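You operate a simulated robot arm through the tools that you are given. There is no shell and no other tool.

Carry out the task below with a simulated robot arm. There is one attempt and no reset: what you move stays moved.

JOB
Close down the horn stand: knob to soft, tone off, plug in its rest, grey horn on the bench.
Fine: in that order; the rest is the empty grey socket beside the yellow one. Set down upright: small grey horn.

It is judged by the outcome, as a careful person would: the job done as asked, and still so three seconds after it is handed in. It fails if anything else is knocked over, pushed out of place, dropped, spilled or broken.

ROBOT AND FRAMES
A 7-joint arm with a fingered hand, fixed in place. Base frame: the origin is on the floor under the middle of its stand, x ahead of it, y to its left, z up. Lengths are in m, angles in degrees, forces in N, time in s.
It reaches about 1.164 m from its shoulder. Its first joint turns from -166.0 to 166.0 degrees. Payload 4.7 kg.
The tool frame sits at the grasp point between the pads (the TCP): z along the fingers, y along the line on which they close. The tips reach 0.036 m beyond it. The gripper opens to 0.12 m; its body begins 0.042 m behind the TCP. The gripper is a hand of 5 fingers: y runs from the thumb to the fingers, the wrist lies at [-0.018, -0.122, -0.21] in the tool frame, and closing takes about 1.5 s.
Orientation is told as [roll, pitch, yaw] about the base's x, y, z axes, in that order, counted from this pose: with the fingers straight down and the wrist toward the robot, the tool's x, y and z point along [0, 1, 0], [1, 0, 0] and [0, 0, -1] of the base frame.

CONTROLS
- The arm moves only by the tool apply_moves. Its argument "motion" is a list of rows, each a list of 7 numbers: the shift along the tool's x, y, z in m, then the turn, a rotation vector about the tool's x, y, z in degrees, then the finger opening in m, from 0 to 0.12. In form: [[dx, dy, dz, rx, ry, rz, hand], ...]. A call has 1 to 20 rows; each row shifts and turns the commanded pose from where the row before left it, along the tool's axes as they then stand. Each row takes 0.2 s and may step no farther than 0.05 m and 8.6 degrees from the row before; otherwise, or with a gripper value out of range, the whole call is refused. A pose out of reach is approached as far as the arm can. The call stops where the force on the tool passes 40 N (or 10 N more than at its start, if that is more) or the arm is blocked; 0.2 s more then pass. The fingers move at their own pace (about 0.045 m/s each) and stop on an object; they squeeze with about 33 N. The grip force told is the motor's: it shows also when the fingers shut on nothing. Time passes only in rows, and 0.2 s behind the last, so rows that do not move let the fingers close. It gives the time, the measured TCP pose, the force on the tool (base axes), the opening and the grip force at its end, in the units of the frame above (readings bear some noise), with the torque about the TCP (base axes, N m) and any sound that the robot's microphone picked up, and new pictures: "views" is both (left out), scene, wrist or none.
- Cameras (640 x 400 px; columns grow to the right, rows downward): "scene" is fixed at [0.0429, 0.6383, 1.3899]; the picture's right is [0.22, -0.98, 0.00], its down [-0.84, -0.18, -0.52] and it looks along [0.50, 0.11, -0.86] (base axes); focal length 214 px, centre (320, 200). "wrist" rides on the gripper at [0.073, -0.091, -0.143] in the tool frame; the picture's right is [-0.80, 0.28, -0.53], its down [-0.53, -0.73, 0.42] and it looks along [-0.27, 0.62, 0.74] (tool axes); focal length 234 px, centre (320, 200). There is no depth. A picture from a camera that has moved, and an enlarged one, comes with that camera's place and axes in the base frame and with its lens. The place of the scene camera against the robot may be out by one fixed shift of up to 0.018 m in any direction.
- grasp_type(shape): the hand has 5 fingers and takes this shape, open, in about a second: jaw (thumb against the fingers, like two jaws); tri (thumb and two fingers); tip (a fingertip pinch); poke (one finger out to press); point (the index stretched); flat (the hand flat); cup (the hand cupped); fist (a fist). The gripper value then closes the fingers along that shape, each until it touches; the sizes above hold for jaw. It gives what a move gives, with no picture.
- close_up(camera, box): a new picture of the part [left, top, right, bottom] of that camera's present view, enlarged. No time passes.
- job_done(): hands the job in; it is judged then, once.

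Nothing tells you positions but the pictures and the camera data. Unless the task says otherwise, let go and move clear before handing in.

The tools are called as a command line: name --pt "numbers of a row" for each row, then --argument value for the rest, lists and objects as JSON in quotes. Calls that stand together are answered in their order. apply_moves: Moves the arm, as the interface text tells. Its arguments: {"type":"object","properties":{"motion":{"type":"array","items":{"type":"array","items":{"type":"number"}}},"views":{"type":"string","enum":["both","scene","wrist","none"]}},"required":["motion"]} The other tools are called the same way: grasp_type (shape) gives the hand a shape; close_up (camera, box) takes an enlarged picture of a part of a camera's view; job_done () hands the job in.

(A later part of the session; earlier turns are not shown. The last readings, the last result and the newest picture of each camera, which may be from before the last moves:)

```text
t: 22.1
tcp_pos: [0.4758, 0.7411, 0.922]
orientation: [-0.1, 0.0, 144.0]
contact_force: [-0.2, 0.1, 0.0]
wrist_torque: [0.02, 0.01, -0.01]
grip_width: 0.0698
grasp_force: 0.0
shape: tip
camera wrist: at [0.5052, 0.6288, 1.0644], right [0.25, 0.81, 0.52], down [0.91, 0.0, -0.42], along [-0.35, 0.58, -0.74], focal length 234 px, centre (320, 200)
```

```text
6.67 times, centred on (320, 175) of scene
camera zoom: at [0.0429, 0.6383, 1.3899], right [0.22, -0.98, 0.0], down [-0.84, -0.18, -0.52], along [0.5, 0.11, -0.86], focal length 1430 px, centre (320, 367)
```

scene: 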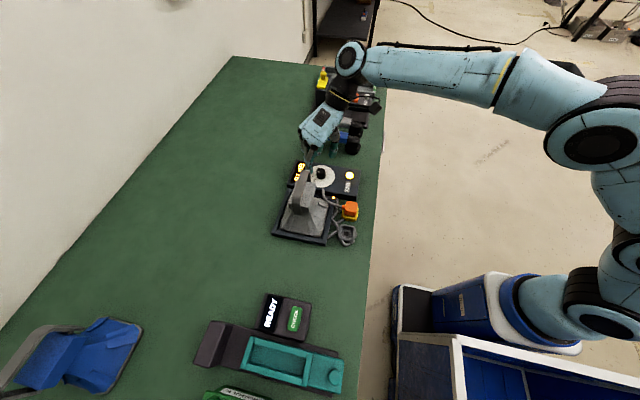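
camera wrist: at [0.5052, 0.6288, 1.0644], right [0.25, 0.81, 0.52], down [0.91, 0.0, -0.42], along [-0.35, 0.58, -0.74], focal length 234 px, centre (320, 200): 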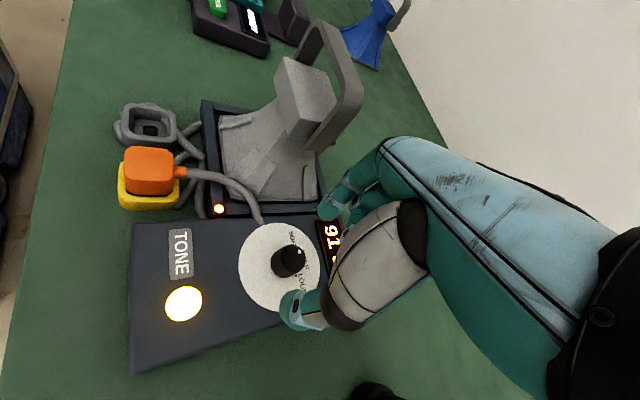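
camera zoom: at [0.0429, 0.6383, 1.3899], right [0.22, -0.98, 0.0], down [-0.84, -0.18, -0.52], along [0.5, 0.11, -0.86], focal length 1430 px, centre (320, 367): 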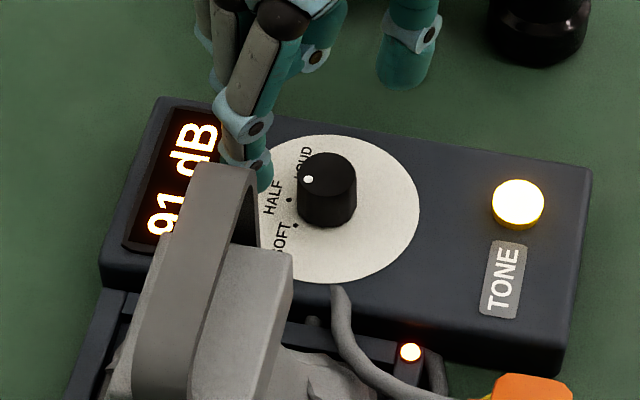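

The dot is at about 121° while SOFT is at about 133°, so about 12–14° more is needed. I'll back the hand yaw off, regrip the knob and turn the rest.

apply_moves --pt "0 0 0 0 0 8.5 0.07" --pt "0 0 0 0 0 8.5 0.07" --pt "0 0 0 0 0 8.5 0.07" --pt "0 0 0 0 0 8.5 0.07" --pt "0 0 0 0 0 0 0.07" --pt "0 0 0.025 0 0 0 0.07" --pt "0 0 0.025 0 0 0 0.07" --pt "0 0 0 0 0 0 0.05" --pt "0 0 0 0 0 0 0.03" --pt "0 0 0 0 0 0 0.02" --pt "0 0 0 0 0 0 0.015" --pt "0 0 0 0 0 0 0.015" --pt "0 0 0 0 0 0 0.015" --views "wrist"

close_up --camera "wrist" --box '[200, 180, 400, 340]'

```text
t: 24.9
tcp_pos: [0.4771, 0.7408, 0.8703]
orientation: [0.0, 0.0, 110.0]
contact_force: [1.7, 0.9, -2.1]
wrist_torque: [0.05, 0.0, 0.02]
grip_width: 0.0234
grasp_force: 32.9
shape: tip
camera wrist: at [0.4384, 0.6304, 1.0145], right [0.66, 0.54, 0.52], down [0.75, -0.51, -0.42], along [0.04, 0.67, -0.74], focal length 234 px, centre (320, 200)
```

wrist: 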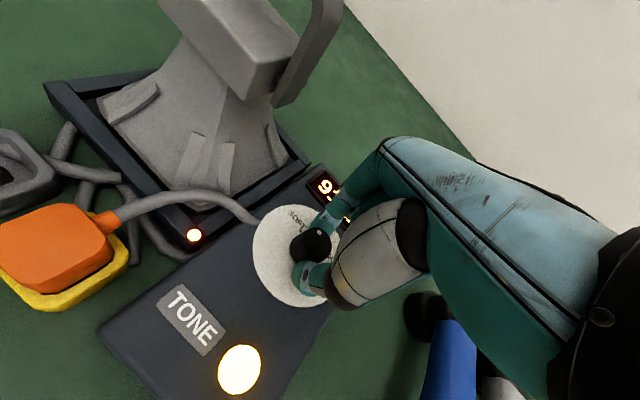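

```text
2.50 times, centred on (300, 260) of wrist
camera zoom: at [0.4384, 0.6304, 1.0145], right [0.66, 0.54, 0.52], down [0.75, -0.51, -0.42], along [0.04, 0.67, -0.74], focal length 585 px, centre (370, 50)
```

zoom: 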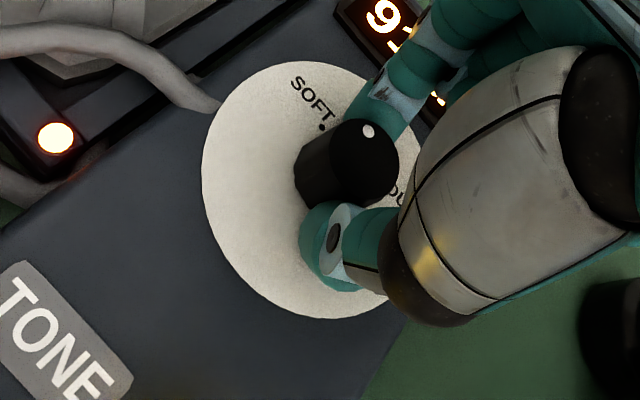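

The knob is regripped. I'll turn another 13° and check the dot and display.

apply_moves --pt "0 0 0 0 0 -6.5 0.015" --pt "0 0 0 0 0 -6.5 0.015" --pt "0 0 0 0 0 0 0.015" --pt "0 0 0 0 0 0 0.015" --views "wrist"

close_up --camera "wrist" --box '[200, 180, 400, 340]'

close_up --camera "scene" --box '[280, 145, 360, 205]'

```text
t: 25.9
tcp_pos: [0.476, 0.7396, 0.8703]
orientation: [0.0, 0.0, 123.0]
contact_force: [1.9, 3.4, -1.3]
wrist_torque: [0.12, -0.02, 0.02]
grip_width: 0.0229
grasp_force: 32.6
shape: tip
camera wrist: at [0.4636, 0.6253, 1.0145], right [0.52, 0.67, 0.53], down [0.85, -0.32, -0.42], along [-0.12, 0.67, -0.74], focal length 234 px, centre (320, 200)
```

wrist: 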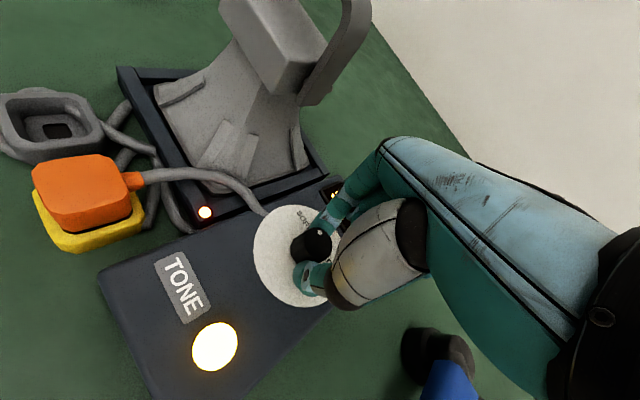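

```text
2.50 times, centred on (300, 260) of wrist
camera zoom: at [0.4636, 0.6253, 1.0145], right [0.52, 0.67, 0.53], down [0.85, -0.32, -0.42], along [-0.12, 0.67, -0.74], focal length 585 px, centre (370, 50)
```

zoom: 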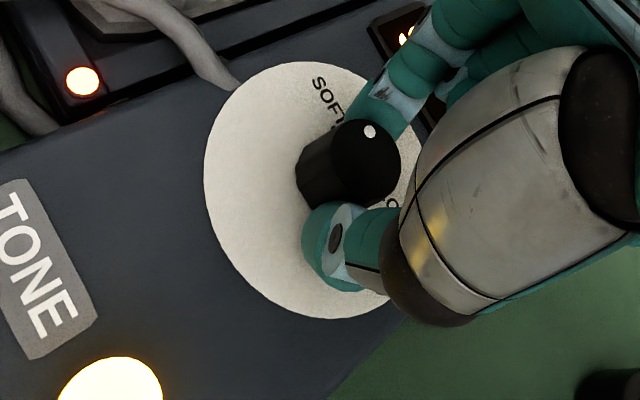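

```text
6.67 times, centred on (320, 175) of scene
camera zoom: at [0.0429, 0.6383, 1.3899], right [0.22, -0.98, 0.0], down [-0.84, -0.18, -0.52], along [0.5, 0.11, -0.86], focal length 1430 px, centre (320, 367)
```

zoom: 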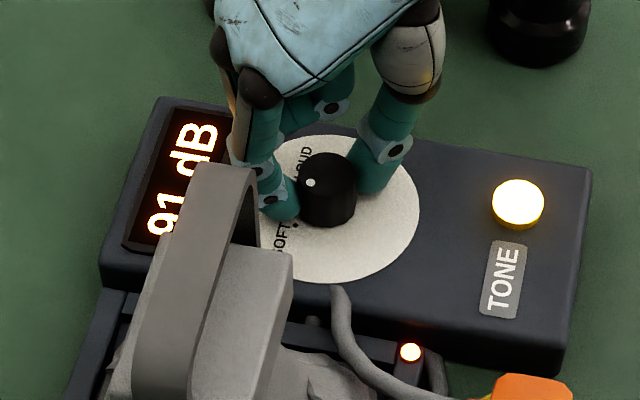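

The dot is now at about 133°, matching the SOFT mark, and the display still reads 91 dB (97 / 94 / 91 appear to be LOUD / HALF / SOFT). I'll release and rise to verify.

apply_moves --pt "0 0 0 0 0 0 0.03" --pt "0 0 0 0 0 0 0.05" --pt "0 0 0 0 0 0 0.07" --pt "0 0 0 0 0 0 0.07" --pt "0 0 -0.02 0 0 0 0.07" --pt "0 0 -0.04 0 0 0 0.07" --pt "0 0 -0.04 0 0 0 0.07" --pt "0 0 0 0 0 0 0.07"

close_up --camera "wrist" --box '[190, 200, 340, 320]'

close_up --camera "scene" --box '[280, 145, 360, 205]'

```text
t: 27.7
tcp_pos: [0.4757, 0.7399, 0.9724]
orientation: [0.0, 0.0, 123.0]
contact_force: [0.5, -0.4, -0.3]
wrist_torque: [-0.02, 0.0, -0.01]
grip_width: 0.0694
grasp_force: 0.1
shape: tip
camera wrist: at [0.4633, 0.6242, 1.1155], right [0.52, 0.67, 0.53], down [0.84, -0.32, -0.42], along [-0.11, 0.67, -0.74], focal length 234 px, centre (320, 200)
```

scene: 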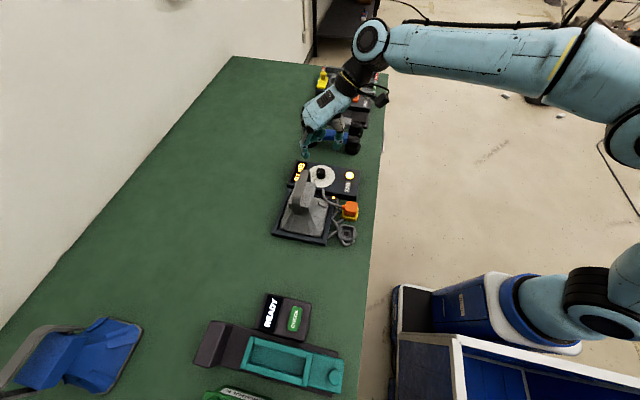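
wrist: 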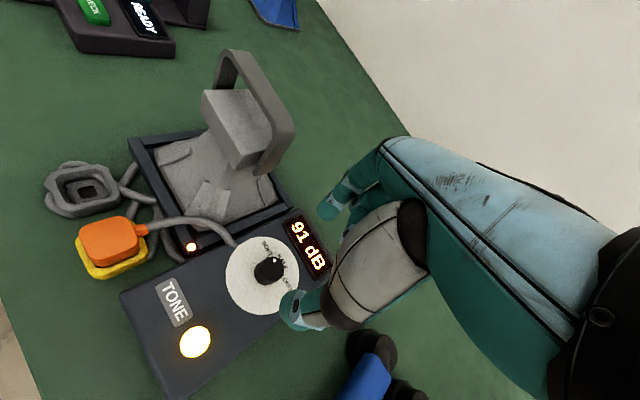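

```text
3.33 times, centred on (265, 260) of wrist
camera zoom: at [0.4633, 0.6242, 1.1155], right [0.52, 0.67, 0.53], down [0.84, -0.32, -0.42], along [-0.11, 0.67, -0.74], focal length 781 px, centre (503, 0)
```

zoom: 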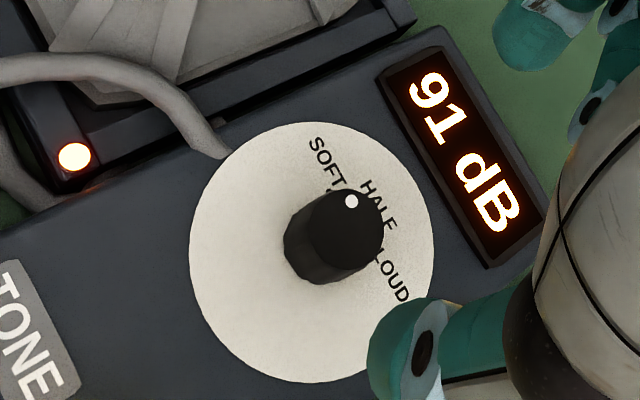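

```text
6.67 times, centred on (320, 175) of scene
camera zoom: at [0.0429, 0.6383, 1.3899], right [0.22, -0.98, 0.0], down [-0.84, -0.18, -0.52], along [0.5, 0.11, -0.86], focal length 1430 px, centre (320, 367)
```

zoom: 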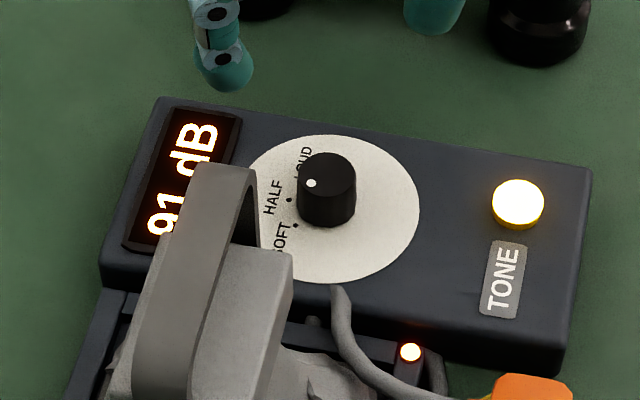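

The dot now lines up with SOFT (about 131–135°) and the display reads 91 dB. Next is the TONE button near (0.491, 0.6475, 0.834); I'll rise, square the hand and move over it in the poke shape.

apply_moves --pt "0 0 -0.04 0 0 0 0.07" --pt "0 0 -0.04 0 0 0 0.07" --pt "0 0 0 0 0 8.25 0.07" --pt "0 0 0 0 0 8.25 0.07" --pt "0 0 0 0 0 8.25 0.07" --pt "0 0 0 0 0 8.25 0.07" --pt "-0.0077 -0.046 0 0 0 0 0.07" --pt "-0.0077 -0.046 0 0 0 0 0.07" --pt "0 0 0 0 0 0 0.07" --views "none"

grasp_type --shape "poke"

apply_moves --pt "0 0 0 0 0 0 0.0" --pt "0 0 0 0 0 0 0.0"

close_up --camera "wrist" --box '[200, 120, 440, 370]'

close_up --camera "scene" --box '[280, 80, 400, 200]'

```text
t: 29.7
tcp_pos: [0.4935, 0.6464, 1.0528]
orientation: [0.1, 0.1, 90.0]
contact_force: [0.8, -0.3, -0.2]
wrist_torque: [0.02, -0.02, 0.01]
grip_width: 0.0698
grasp_force: 0.1
shape: tip
```

```text
t: 30.6
tcp_pos: [0.4923, 0.6468, 1.0534]
orientation: [-0.1, 0.0, 90.0]
contact_force: [0.3, 0.2, 0.5]
wrist_torque: [0.0, 0.0, 0.04]
grip_width: 0.0
grasp_force: 0.0
shape: poke
```

```text
t: 31.2
tcp_pos: [0.4928, 0.6462, 1.0532]
orientation: [-0.1, 0.1, 90.1]
contact_force: [0.2, 0.9, -0.3]
wrist_torque: [-0.01, 0.01, 0.0]
grip_width: 0.0006
grasp_force: 0.1
shape: jaw
camera wrist: at [0.419, 0.5558, 1.1962], right [0.8, 0.28, 0.53], down [0.53, -0.73, -0.42], along [0.27, 0.62, -0.74], focal length 234 px, centre (320, 200)
```

scene: 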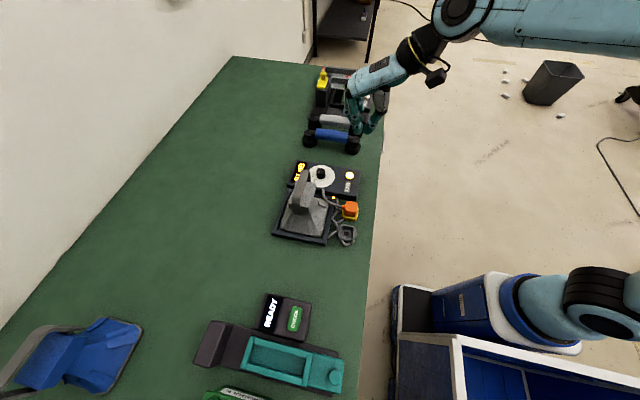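
wrist: 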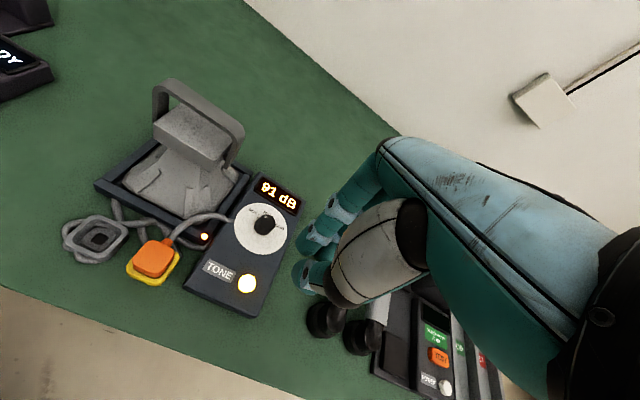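

```text
1.60 times, centred on (320, 245) of wrist
camera zoom: at [0.419, 0.5558, 1.1962], right [0.8, 0.28, 0.53], down [0.53, -0.73, -0.42], along [0.27, 0.62, -0.74], focal length 375 px, centre (320, 128)
```

zoom: 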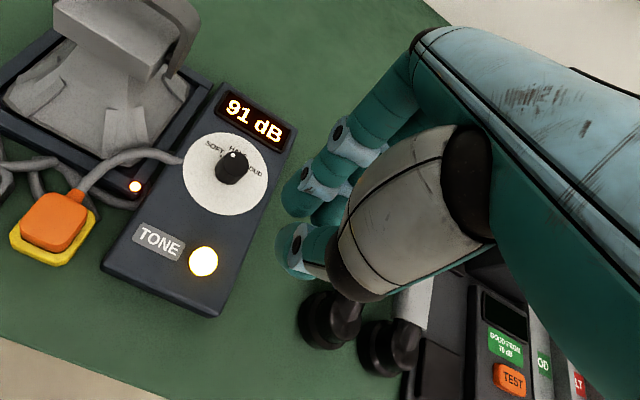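

```text
3.33 times, centred on (340, 140) of scene
camera zoom: at [0.0429, 0.6383, 1.3899], right [0.22, -0.98, 0.0], down [-0.84, -0.18, -0.52], along [0.5, 0.11, -0.86], focal length 715 px, centre (253, 400)
```

zoom: 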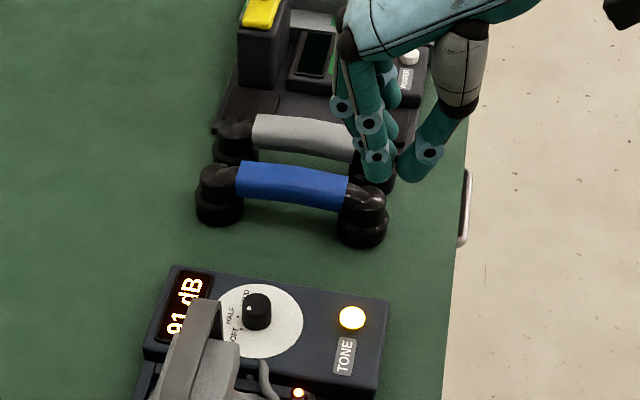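

Commanding 0.0 turned the hand back to the jaw shape. I'll try poke again and see whether another hand value keeps the shape.

grasp_type --shape "poke"

apply_moves --pt "0 0 0 0 0 0 0.12" --pt "0 0 0 0 0 0 0.12"

close_up --camera "wrist" --box '[200, 120, 440, 370]'

```text
t: 32.1
tcp_pos: [0.4923, 0.6461, 1.053]
orientation: [0.1, 0.0, 90.1]
contact_force: [0.1, -0.8, -0.2]
wrist_torque: [0.03, 0.02, 0.03]
grip_width: 0.0002
grasp_force: 0.0
shape: poke
```

```text
t: 32.7
tcp_pos: [0.4932, 0.6461, 1.0541]
orientation: [0.0, 0.0, 90.1]
contact_force: [-0.3, 0.8, -0.7]
wrist_torque: [-0.01, -0.04, 0.03]
grip_width: 0.0001
grasp_force: 0.2
shape: poke
camera wrist: at [0.419, 0.5558, 1.1961], right [0.8, 0.28, 0.53], down [0.53, -0.73, -0.42], along [0.27, 0.62, -0.74], focal length 234 px, centre (320, 200)
```

scene: 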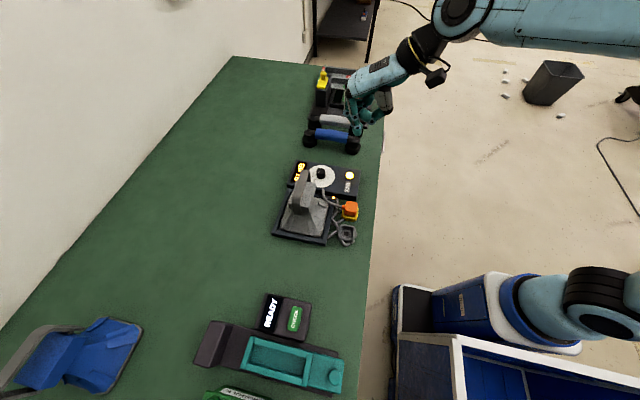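
wrist: 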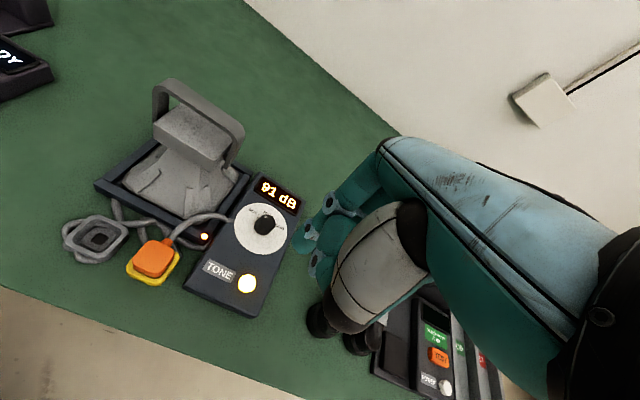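

```text
1.60 times, centred on (320, 245) of wrist
camera zoom: at [0.419, 0.5558, 1.1961], right [0.8, 0.28, 0.53], down [0.53, -0.73, -0.42], along [0.27, 0.62, -0.74], focal length 375 px, centre (320, 128)
```

zoom: 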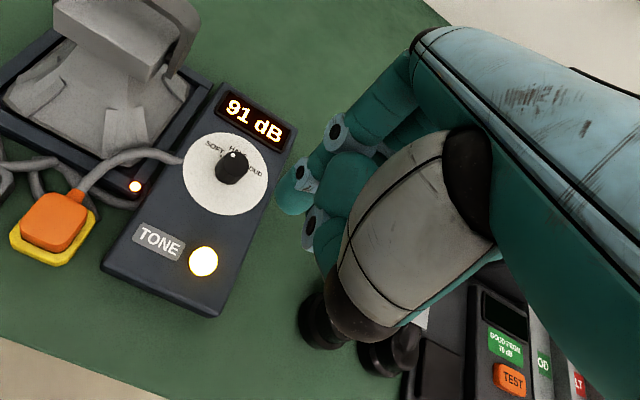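

With 0.12 the poke shape is kept. I'll check the fingertip position in the scene view before lowering.

close_up --camera "scene" --box '[300, 60, 410, 160]'

close_up --camera "wrist" --box '[230, 160, 390, 290]'

```text
4.00 times, centred on (355, 110) of scene
camera zoom: at [0.0429, 0.6383, 1.3899], right [0.22, -0.98, 0.0], down [-0.84, -0.18, -0.52], along [0.5, 0.11, -0.86], focal length 858 px, centre (180, 560)
```

zoom: 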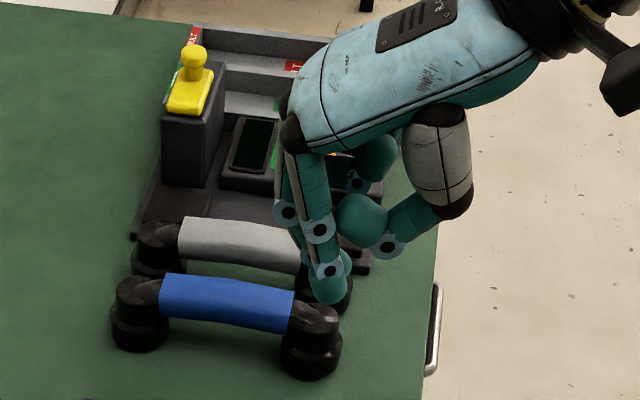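

```text
3.08 times, centred on (310, 225) of wrist
camera zoom: at [0.419, 0.5558, 1.1961], right [0.8, 0.28, 0.53], down [0.53, -0.73, -0.42], along [0.27, 0.62, -0.74], focal length 720 px, centre (351, 123)
```

zoom: 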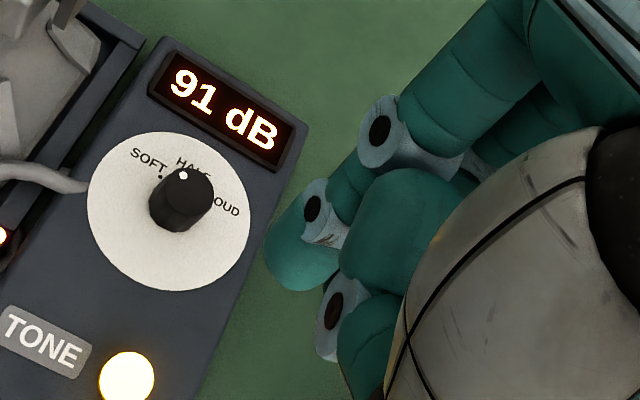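

The index fingertip sits at about tool (0.009, 0.003, 0.036). I'll offset for that and lower to just above the button.

apply_moves --pt "-0.007 -0.002 0.03 0 0 0 0.12" --pt "0 0 0.04 0 0 0 0.12" --pt "0 0 0.04 0 0 0 0.12" --pt "0 0 0.04 0 0 0 0.12" --pt "0 0 0 0 0 0 0.12"

close_up --camera "wrist" --box '[230, 180, 390, 310]'

close_up --camera "scene" --box '[290, 110, 400, 210]'

```text
t: 33.9
tcp_pos: [0.4987, 0.6436, 0.9013]
orientation: [0.0, 0.0, 89.9]
contact_force: [0.4, -1.1, 0.5]
wrist_torque: [0.01, -0.01, -0.01]
grip_width: 0.0002
grasp_force: 0.0
shape: poke
camera wrist: at [0.4243, 0.554, 1.0458], right [0.8, 0.28, 0.53], down [0.53, -0.73, -0.42], along [0.27, 0.62, -0.74], focal length 234 px, centre (320, 200)
```

scene: 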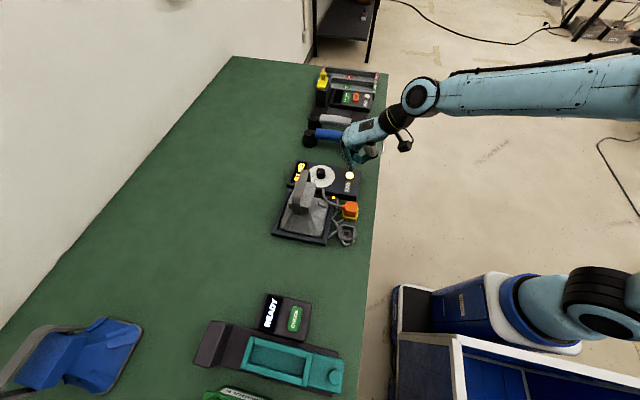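
wrist: 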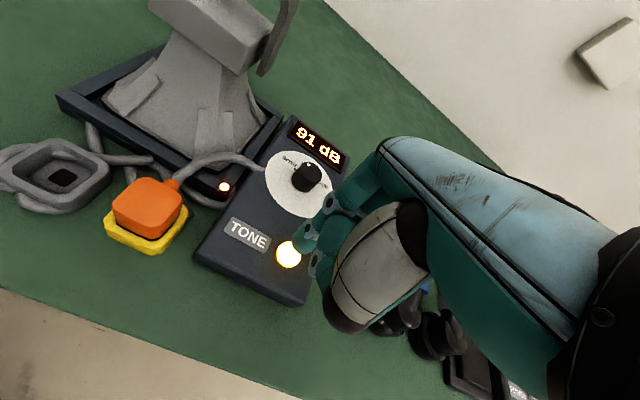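

```text
3.08 times, centred on (310, 245) of wrist
camera zoom: at [0.4243, 0.554, 1.0458], right [0.8, 0.28, 0.53], down [0.53, -0.73, -0.42], along [0.27, 0.62, -0.74], focal length 720 px, centre (351, 62)
```

zoom: 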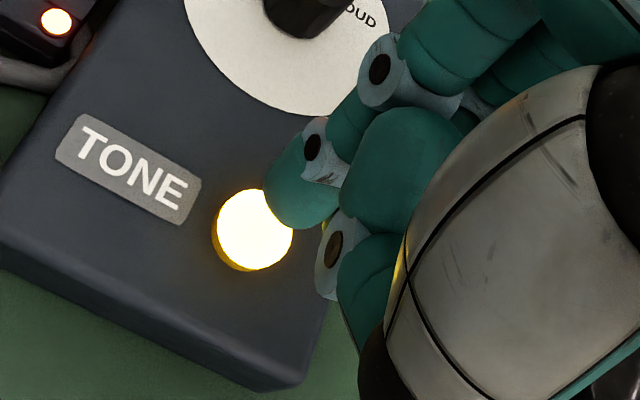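

```text
4.00 times, centred on (345, 160) of scene
camera zoom: at [0.0429, 0.6383, 1.3899], right [0.22, -0.98, 0.0], down [-0.84, -0.18, -0.52], along [0.5, 0.11, -0.86], focal length 858 px, centre (220, 360)
```

zoom: 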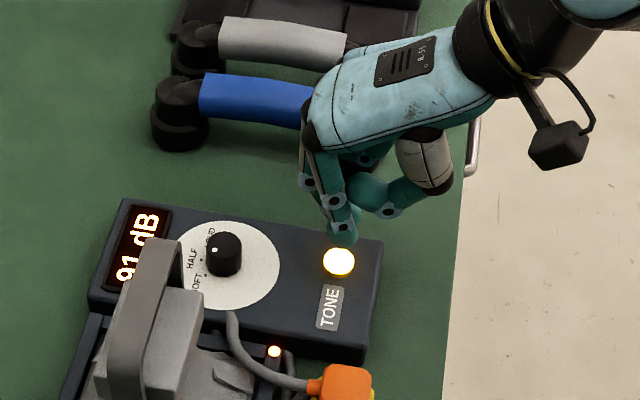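

The fingertip is directly above the button. I'll lower about 25 mm and read the force.

apply_moves --pt "0 0 0.012 0 0 0 0.12" --pt "0 0 0.012 0 0 0 0.12" --pt "0 0 0 0 0 0 0.12"

close_up --camera "wrist" --box '[230, 180, 390, 310]'

close_up --camera "scene" --box '[290, 110, 400, 210]'

```text
t: 34.7
tcp_pos: [0.4969, 0.6453, 0.8785]
orientation: [0.0, -0.1, 89.9]
contact_force: [-0.1, -0.1, 0.3]
wrist_torque: [0.03, -0.01, 0.0]
grip_width: 0.0003
grasp_force: 0.0
shape: poke
camera wrist: at [0.4235, 0.5549, 1.0217], right [0.8, 0.28, 0.53], down [0.53, -0.73, -0.42], along [0.27, 0.62, -0.74], focal length 234 px, centre (320, 200)
```

scene: 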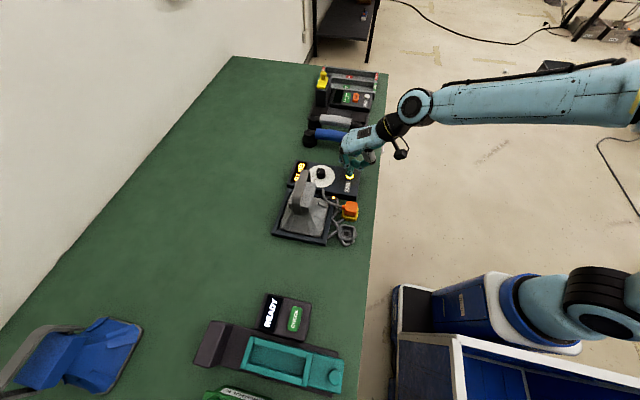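
wrist: 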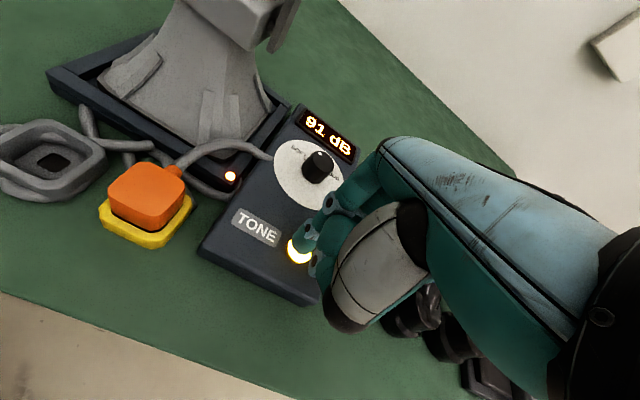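

```text
3.08 times, centred on (310, 245) of wrist
camera zoom: at [0.4235, 0.5549, 1.0217], right [0.8, 0.28, 0.53], down [0.53, -0.73, -0.42], along [0.27, 0.62, -0.74], focal length 720 px, centre (351, 62)
```

zoom: 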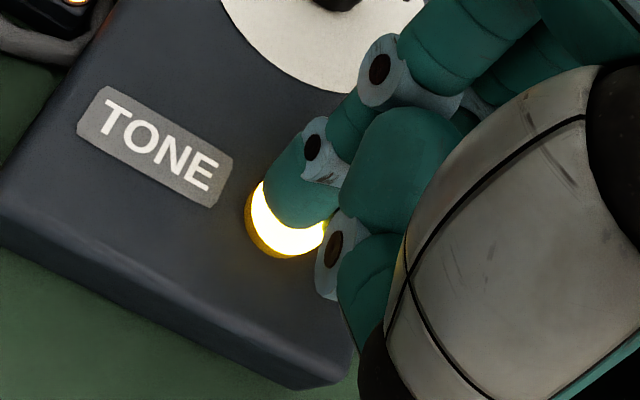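

```text
4.00 times, centred on (345, 160) of scene
camera zoom: at [0.0429, 0.6383, 1.3899], right [0.22, -0.98, 0.0], down [-0.84, -0.18, -0.52], along [0.5, 0.11, -0.86], focal length 858 px, centre (220, 360)
```

zoom: 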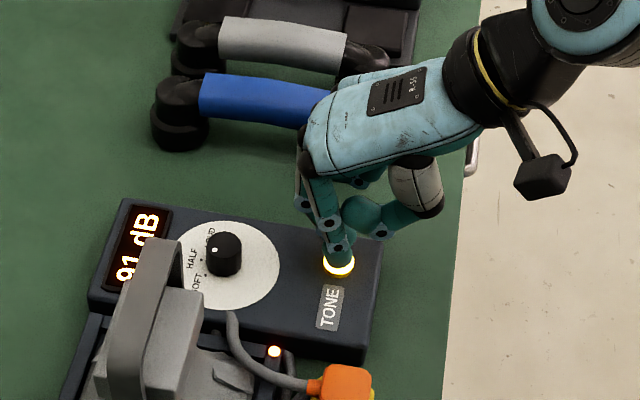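

The fingertip is just above the lit button with no contact yet. I'll press down slowly.

apply_moves --pt "0 0 0.004 0 0 0 0.12" --pt "0 0 0.003 0 0 0 0.12" --views "scene"

close_up --camera "scene" --box '[290, 110, 400, 210]'

```text
t: 35.3
tcp_pos: [0.4976, 0.6454, 0.8711]
orientation: [0.1, -0.1, 90.0]
contact_force: [-0.3, -1.9, 5.4]
wrist_torque: [-0.02, 0.09, 0.01]
grip_width: 0.0
grasp_force: 0.1
shape: poke
heard: click
```

scene: 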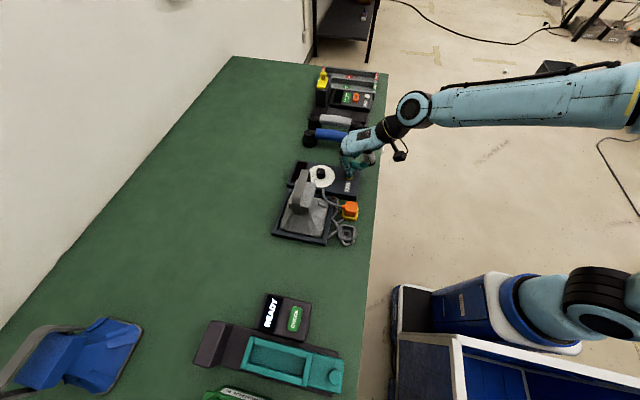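

```text
4.00 times, centred on (345, 160) of scene
camera zoom: at [0.0429, 0.6383, 1.3899], right [0.22, -0.98, 0.0], down [-0.84, -0.18, -0.52], along [0.5, 0.11, -0.86], focal length 858 px, centre (220, 360)
```

zoom: 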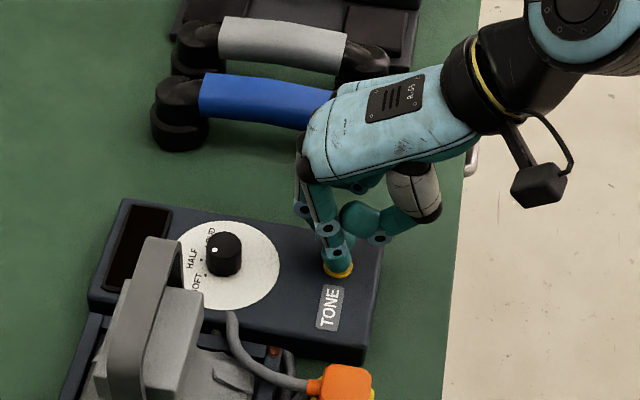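

A click, and the display, button and lamp all went dark, so the tone is off. I'll lift straight up and move over toward the plug, turning to yaw 0 so the fingers can grip the plug across x, clear of its cable.

apply_moves --pt "0 0 -0.04 0 0 0 0.12" --pt "0 0 -0.045 0 0 0 0.12" --pt "0 0 -0.045 0 0 0 0.12" --pt "0.037 -0.011 0 0 0 0 0.12" --pt "0.037 -0.011 0 0 0 0 0.12" --pt "0.037 -0.011 0 0 0 0 0.12" --pt "0.037 -0.011 0 0 0 0 0.12" --pt "0 0 0 0 0 8.2 0.12" --pt "0 0 0 0 0 8.2 0.12" --pt "0 0 0 0 0 8.2 0.12" --pt "0 0 0 0 0 8.2 0.12" --pt "0 0 0 0 0 8.2 0.12" --pt "0 0 0 0 0 8.2 0.12" --pt "0 0 0 0 0 8.2 0.12" --pt "0 0 0 0 0 8.2 0.12" --pt "0 0 0 0 0 8.2 0.12" --pt "0 0 0 0 0 8.2 0.12" --pt "0 0 0 0 0 8.0 0.12" --pt "0 0 0 0 0 0 0.12"

close_up --camera "wrist" --box '[180, 130, 380, 290]'

close_up --camera "scene" --box '[280, 150, 380, 250]'

```text
t: 39.3
tcp_pos: [0.3497, 0.6018, 1.0005]
orientation: [0.0, 0.0, -0.1]
contact_force: [0.2, 1.4, 0.1]
wrist_torque: [0.03, -0.02, -0.04]
grip_width: 0.0002
grasp_force: 0.1
shape: poke
camera wrist: at [0.257, 0.6755, 1.1441], right [0.28, -0.8, 0.53], down [-0.73, -0.53, -0.42], along [0.62, -0.27, -0.74], focal length 234 px, centre (320, 200)
```

scene: 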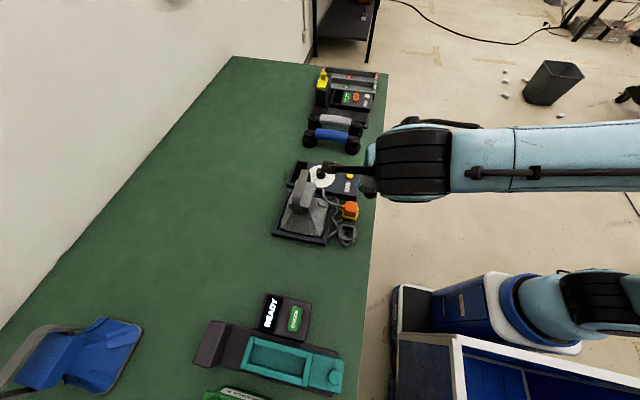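
wrist: 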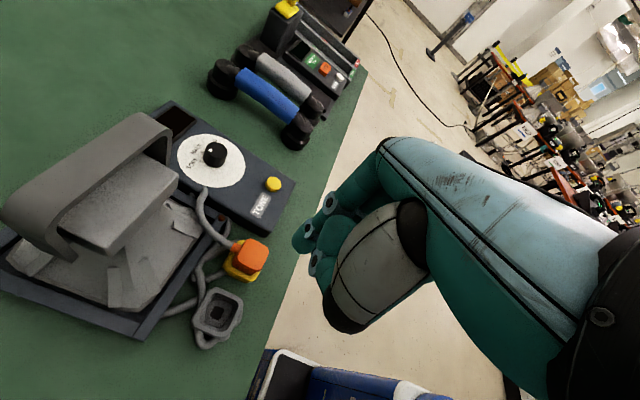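

```text
2.50 times, centred on (280, 210) of wrist
camera zoom: at [0.257, 0.6755, 1.1441], right [0.28, -0.8, 0.53], down [-0.73, -0.53, -0.42], along [0.62, -0.27, -0.74], focal length 585 px, centre (420, 175)
```

zoom: 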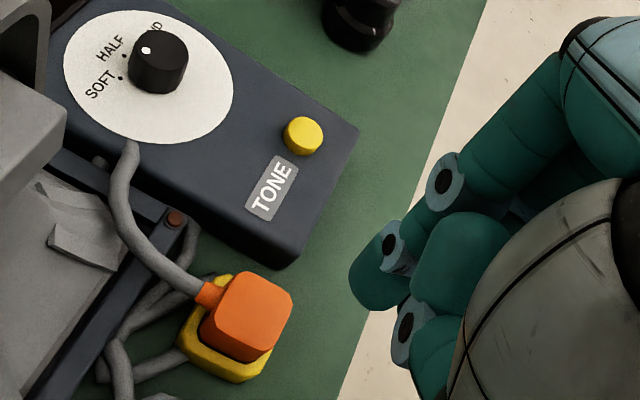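

```text
4.00 times, centred on (330, 200) of scene
camera zoom: at [0.0429, 0.6383, 1.3899], right [0.22, -0.98, 0.0], down [-0.84, -0.18, -0.52], along [0.5, 0.11, -0.86], focal length 858 px, centre (280, 200)
```

zoom: 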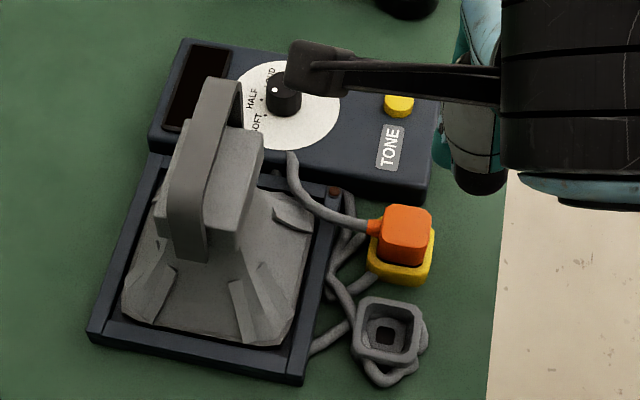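

All the lights are off. I'll double-check the knob's dot against SOFT in a tighter view.

close_up --camera "wrist" --box '[170, 125, 260, 195]'

close_up --camera "scene" --box '[295, 155, 345, 195]'

close_up --camera "wrist" --box '[180, 220, 290, 360]'

```text
5.71 times, centred on (215, 160) of wrist
camera zoom: at [0.257, 0.6755, 1.1441], right [0.28, -0.8, 0.53], down [-0.73, -0.53, -0.42], along [0.62, -0.27, -0.74], focal length 1338 px, centre (920, 429)
```

zoom: 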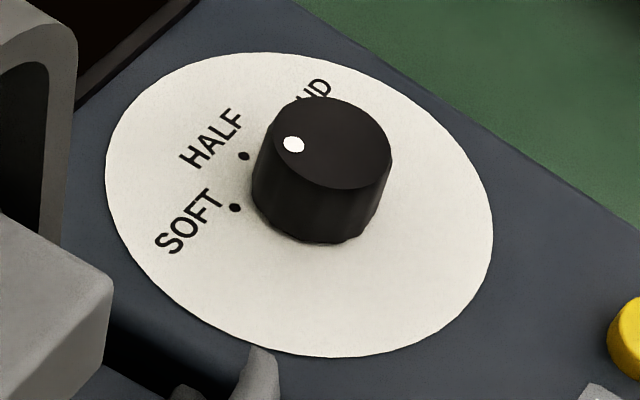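

```text
10.00 times, centred on (320, 175) of scene
camera zoom: at [0.0429, 0.6383, 1.3899], right [0.22, -0.98, 0.0], down [-0.84, -0.18, -0.52], along [0.5, 0.11, -0.86], focal length 2145 px, centre (320, 450)
```

zoom: 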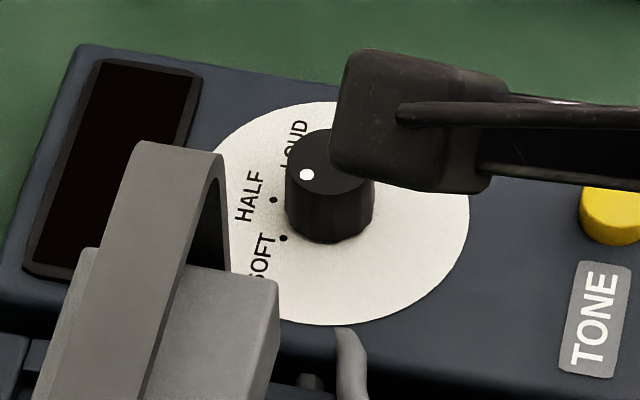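

```text
2.86 times, centred on (235, 290) of wrist
camera zoom: at [0.257, 0.6755, 1.1441], right [0.28, -0.8, 0.53], down [-0.73, -0.53, -0.42], along [0.62, -0.27, -0.74], focal length 669 px, centre (563, -57)
```

zoom: 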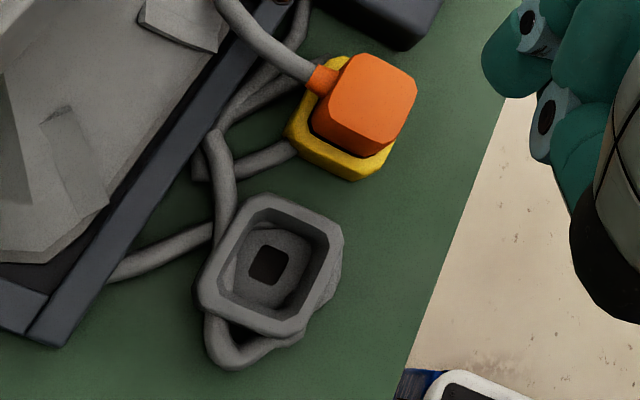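

The dot points exactly at the SOFT mark (same direction from the dial centre), so the knob is right. Now the plug: its body is about 36 mm square, centred near (0.369, 0.625), with the top at z ≈ 0.838 and the grey rest centre near (0.298, 0.6255). I'll try the tri shape for a firmer grip.

grasp_type --shape "tri"

apply_moves --pt "0 0 0 0 0 0 0.07" --pt "0 0 0 0 0 0 0.07" --pt "0 0 0 0 0 0 0.07" --pt "0 0 0 0 0 0 0.07"

close_up --camera "wrist" --box '[200, 120, 440, 370]'

close_up --camera "scene" --box '[290, 110, 450, 260]'

```text
t: 40.2
tcp_pos: [0.3501, 0.6019, 1.0013]
orientation: [0.1, 0.1, -0.1]
contact_force: [-0.5, 0.1, -0.4]
wrist_torque: [0.01, 0.01, 0.0]
grip_width: 0.1198
grasp_force: 0.1
shape: tri
```

```text
t: 41.2
tcp_pos: [0.3493, 0.6008, 1.0009]
orientation: [0.0, 0.0, 0.0]
contact_force: [0.2, -0.3, -0.2]
wrist_torque: [0.01, 0.02, -0.03]
grip_width: 0.0704
grasp_force: 0.0
shape: tri
camera wrist: at [0.257, 0.6755, 1.144], right [0.28, -0.8, 0.53], down [-0.73, -0.53, -0.42], along [0.62, -0.27, -0.74], focal length 234 px, centre (320, 200)
```

scene: 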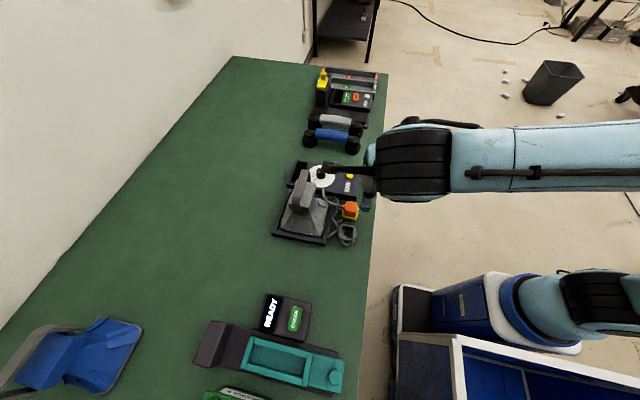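
wrist: 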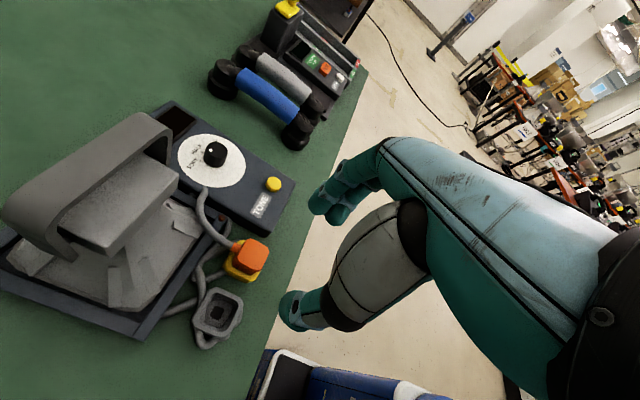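

```text
1.60 times, centred on (320, 245) of wrist
camera zoom: at [0.257, 0.6755, 1.144], right [0.28, -0.8, 0.53], down [-0.73, -0.53, -0.42], along [0.62, -0.27, -0.74], focal length 375 px, centre (320, 128)
```

zoom: 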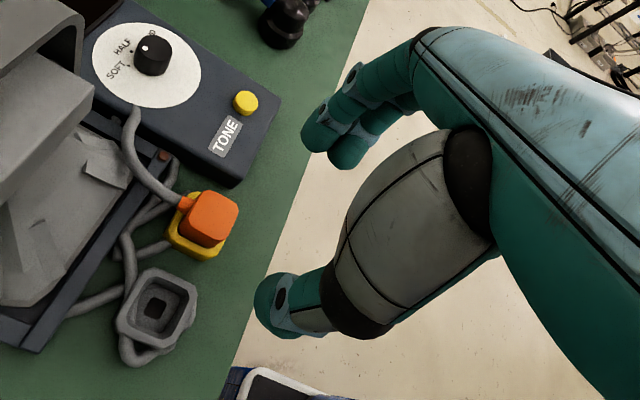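

```text
2.67 times, centred on (370, 185) of scene
camera zoom: at [0.0429, 0.6383, 1.3899], right [0.22, -0.98, 0.0], down [-0.84, -0.18, -0.52], along [0.5, 0.11, -0.86], focal length 572 px, centre (187, 240)
```

zoom: 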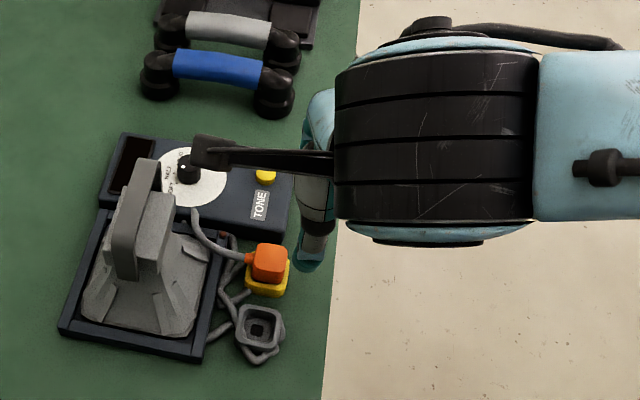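

The tri shape uses index and middle against the thumb. I'll position over the plug at a moderate height, narrow the opening to about 0.055, and look at heights and clearances.

apply_moves --pt "0.012 0.01 0.03 0 0 0 0.056" --pt "0.012 0.01 0.03 0 0 0 0.056" --pt "0 0 0.03 0 0 0 0.056" --pt "0 0 0 0 0 0 0.056" --pt "0 0 0 0 0 0 0.056"

close_up --camera "wrist" --box '[200, 150, 400, 330]'

close_up --camera "scene" --box '[300, 150, 400, 250]'

```text
t: 42.4
tcp_pos: [0.3685, 0.6255, 0.9123]
orientation: [0.0, 0.0, 0.0]
contact_force: [-0.1, -0.5, -0.1]
wrist_torque: [0.01, 0.02, 0.03]
grip_width: 0.0564
grasp_force: 0.2
shape: tri
camera wrist: at [0.2757, 0.6988, 1.0548], right [0.28, -0.8, 0.53], down [-0.73, -0.53, -0.42], along [0.62, -0.27, -0.74], focal length 234 px, centre (320, 200)
```

scene: 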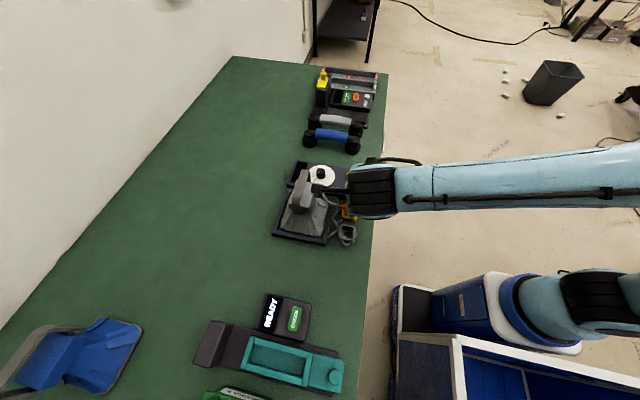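
wrist: 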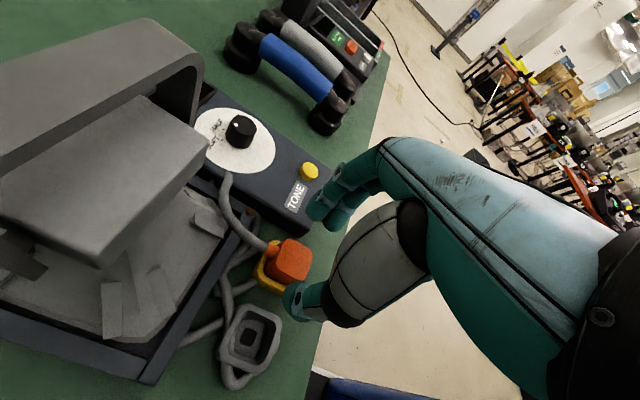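

```text
2.22 times, centred on (300, 240) of wrist
camera zoom: at [0.2757, 0.6988, 1.0548], right [0.28, -0.8, 0.53], down [-0.73, -0.53, -0.42], along [0.62, -0.27, -0.74], focal length 520 px, centre (364, 111)
```

zoom: 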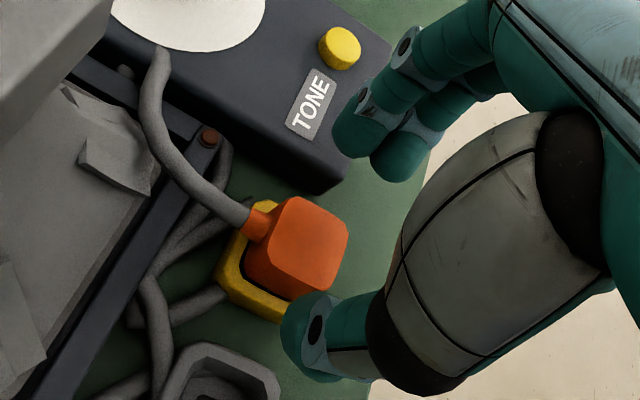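

```text
4.00 times, centred on (350, 200) of scene
camera zoom: at [0.0429, 0.6383, 1.3899], right [0.22, -0.98, 0.0], down [-0.84, -0.18, -0.52], along [0.5, 0.11, -0.86], focal length 858 px, centre (200, 200)
```

zoom: 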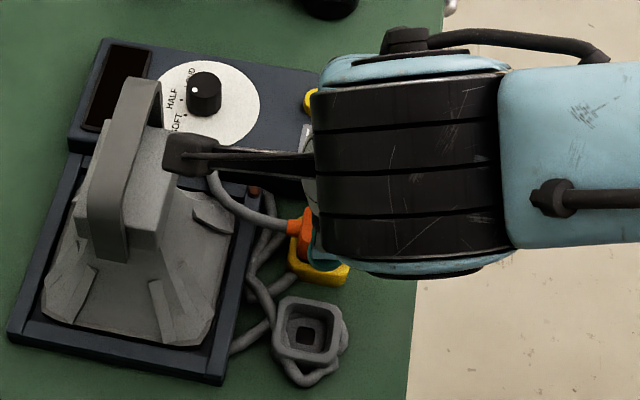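

The plug's top is at about z 0.837, centred at about (0.370, 0.624). I'll lower to TCP z ≈ 0.868 with the fingers straddling it and check for contact.

apply_moves --pt "-0.001 0.0015 0.02 0 0 0 0.056" --pt "0 0 0.015 0 0 0 0.056" --pt "0 0 0.01 0 0 0 0.056" --pt "0 0 0 0 0 0 0.056" --views "wrist"

close_up --camera "wrist" --box '[220, 160, 400, 330]'

close_up --camera "scene" --box '[300, 150, 400, 250]'

```text
t: 43.4
tcp_pos: [0.3714, 0.6251, 0.8649]
orientation: [0.0, 0.0, 0.0]
contact_force: [0.1, -0.5, -0.3]
wrist_torque: [-0.02, 0.01, -0.01]
grip_width: 0.0565
grasp_force: 0.1
shape: tri
camera wrist: at [0.2779, 0.6979, 1.0087], right [0.28, -0.8, 0.53], down [-0.73, -0.53, -0.42], along [0.62, -0.27, -0.74], focal length 234 px, centre (320, 200)
```

wrist: 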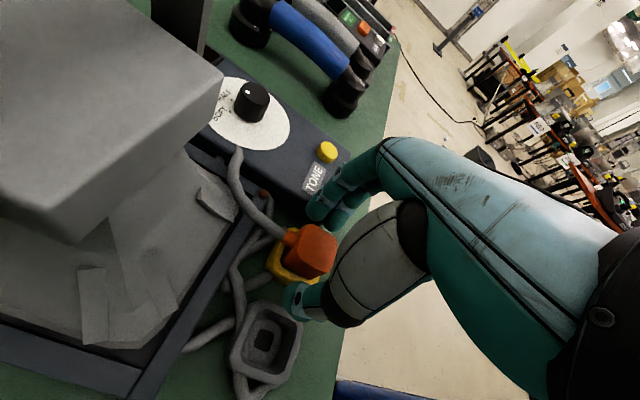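

```text
2.35 times, centred on (310, 245) of wrist
camera zoom: at [0.2779, 0.6979, 1.0087], right [0.28, -0.8, 0.53], down [-0.73, -0.53, -0.42], along [0.62, -0.27, -0.74], focal length 551 px, centre (344, 94)
```

zoom: 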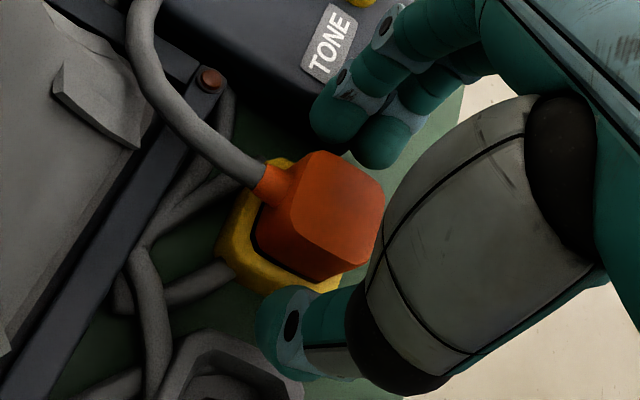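

```text
4.00 times, centred on (350, 200) of scene
camera zoom: at [0.0429, 0.6383, 1.3899], right [0.22, -0.98, 0.0], down [-0.84, -0.18, -0.52], along [0.5, 0.11, -0.86], focal length 858 px, centre (200, 200)
```

zoom: 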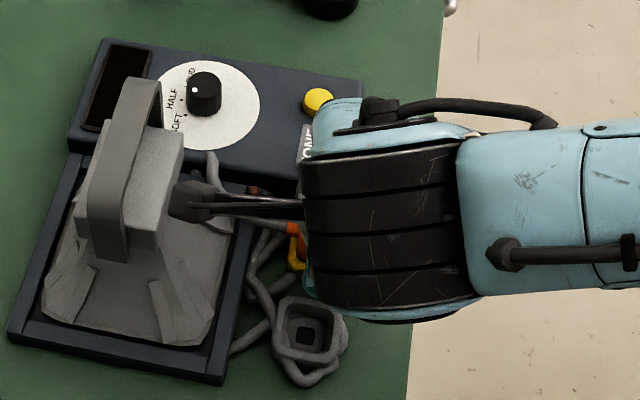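

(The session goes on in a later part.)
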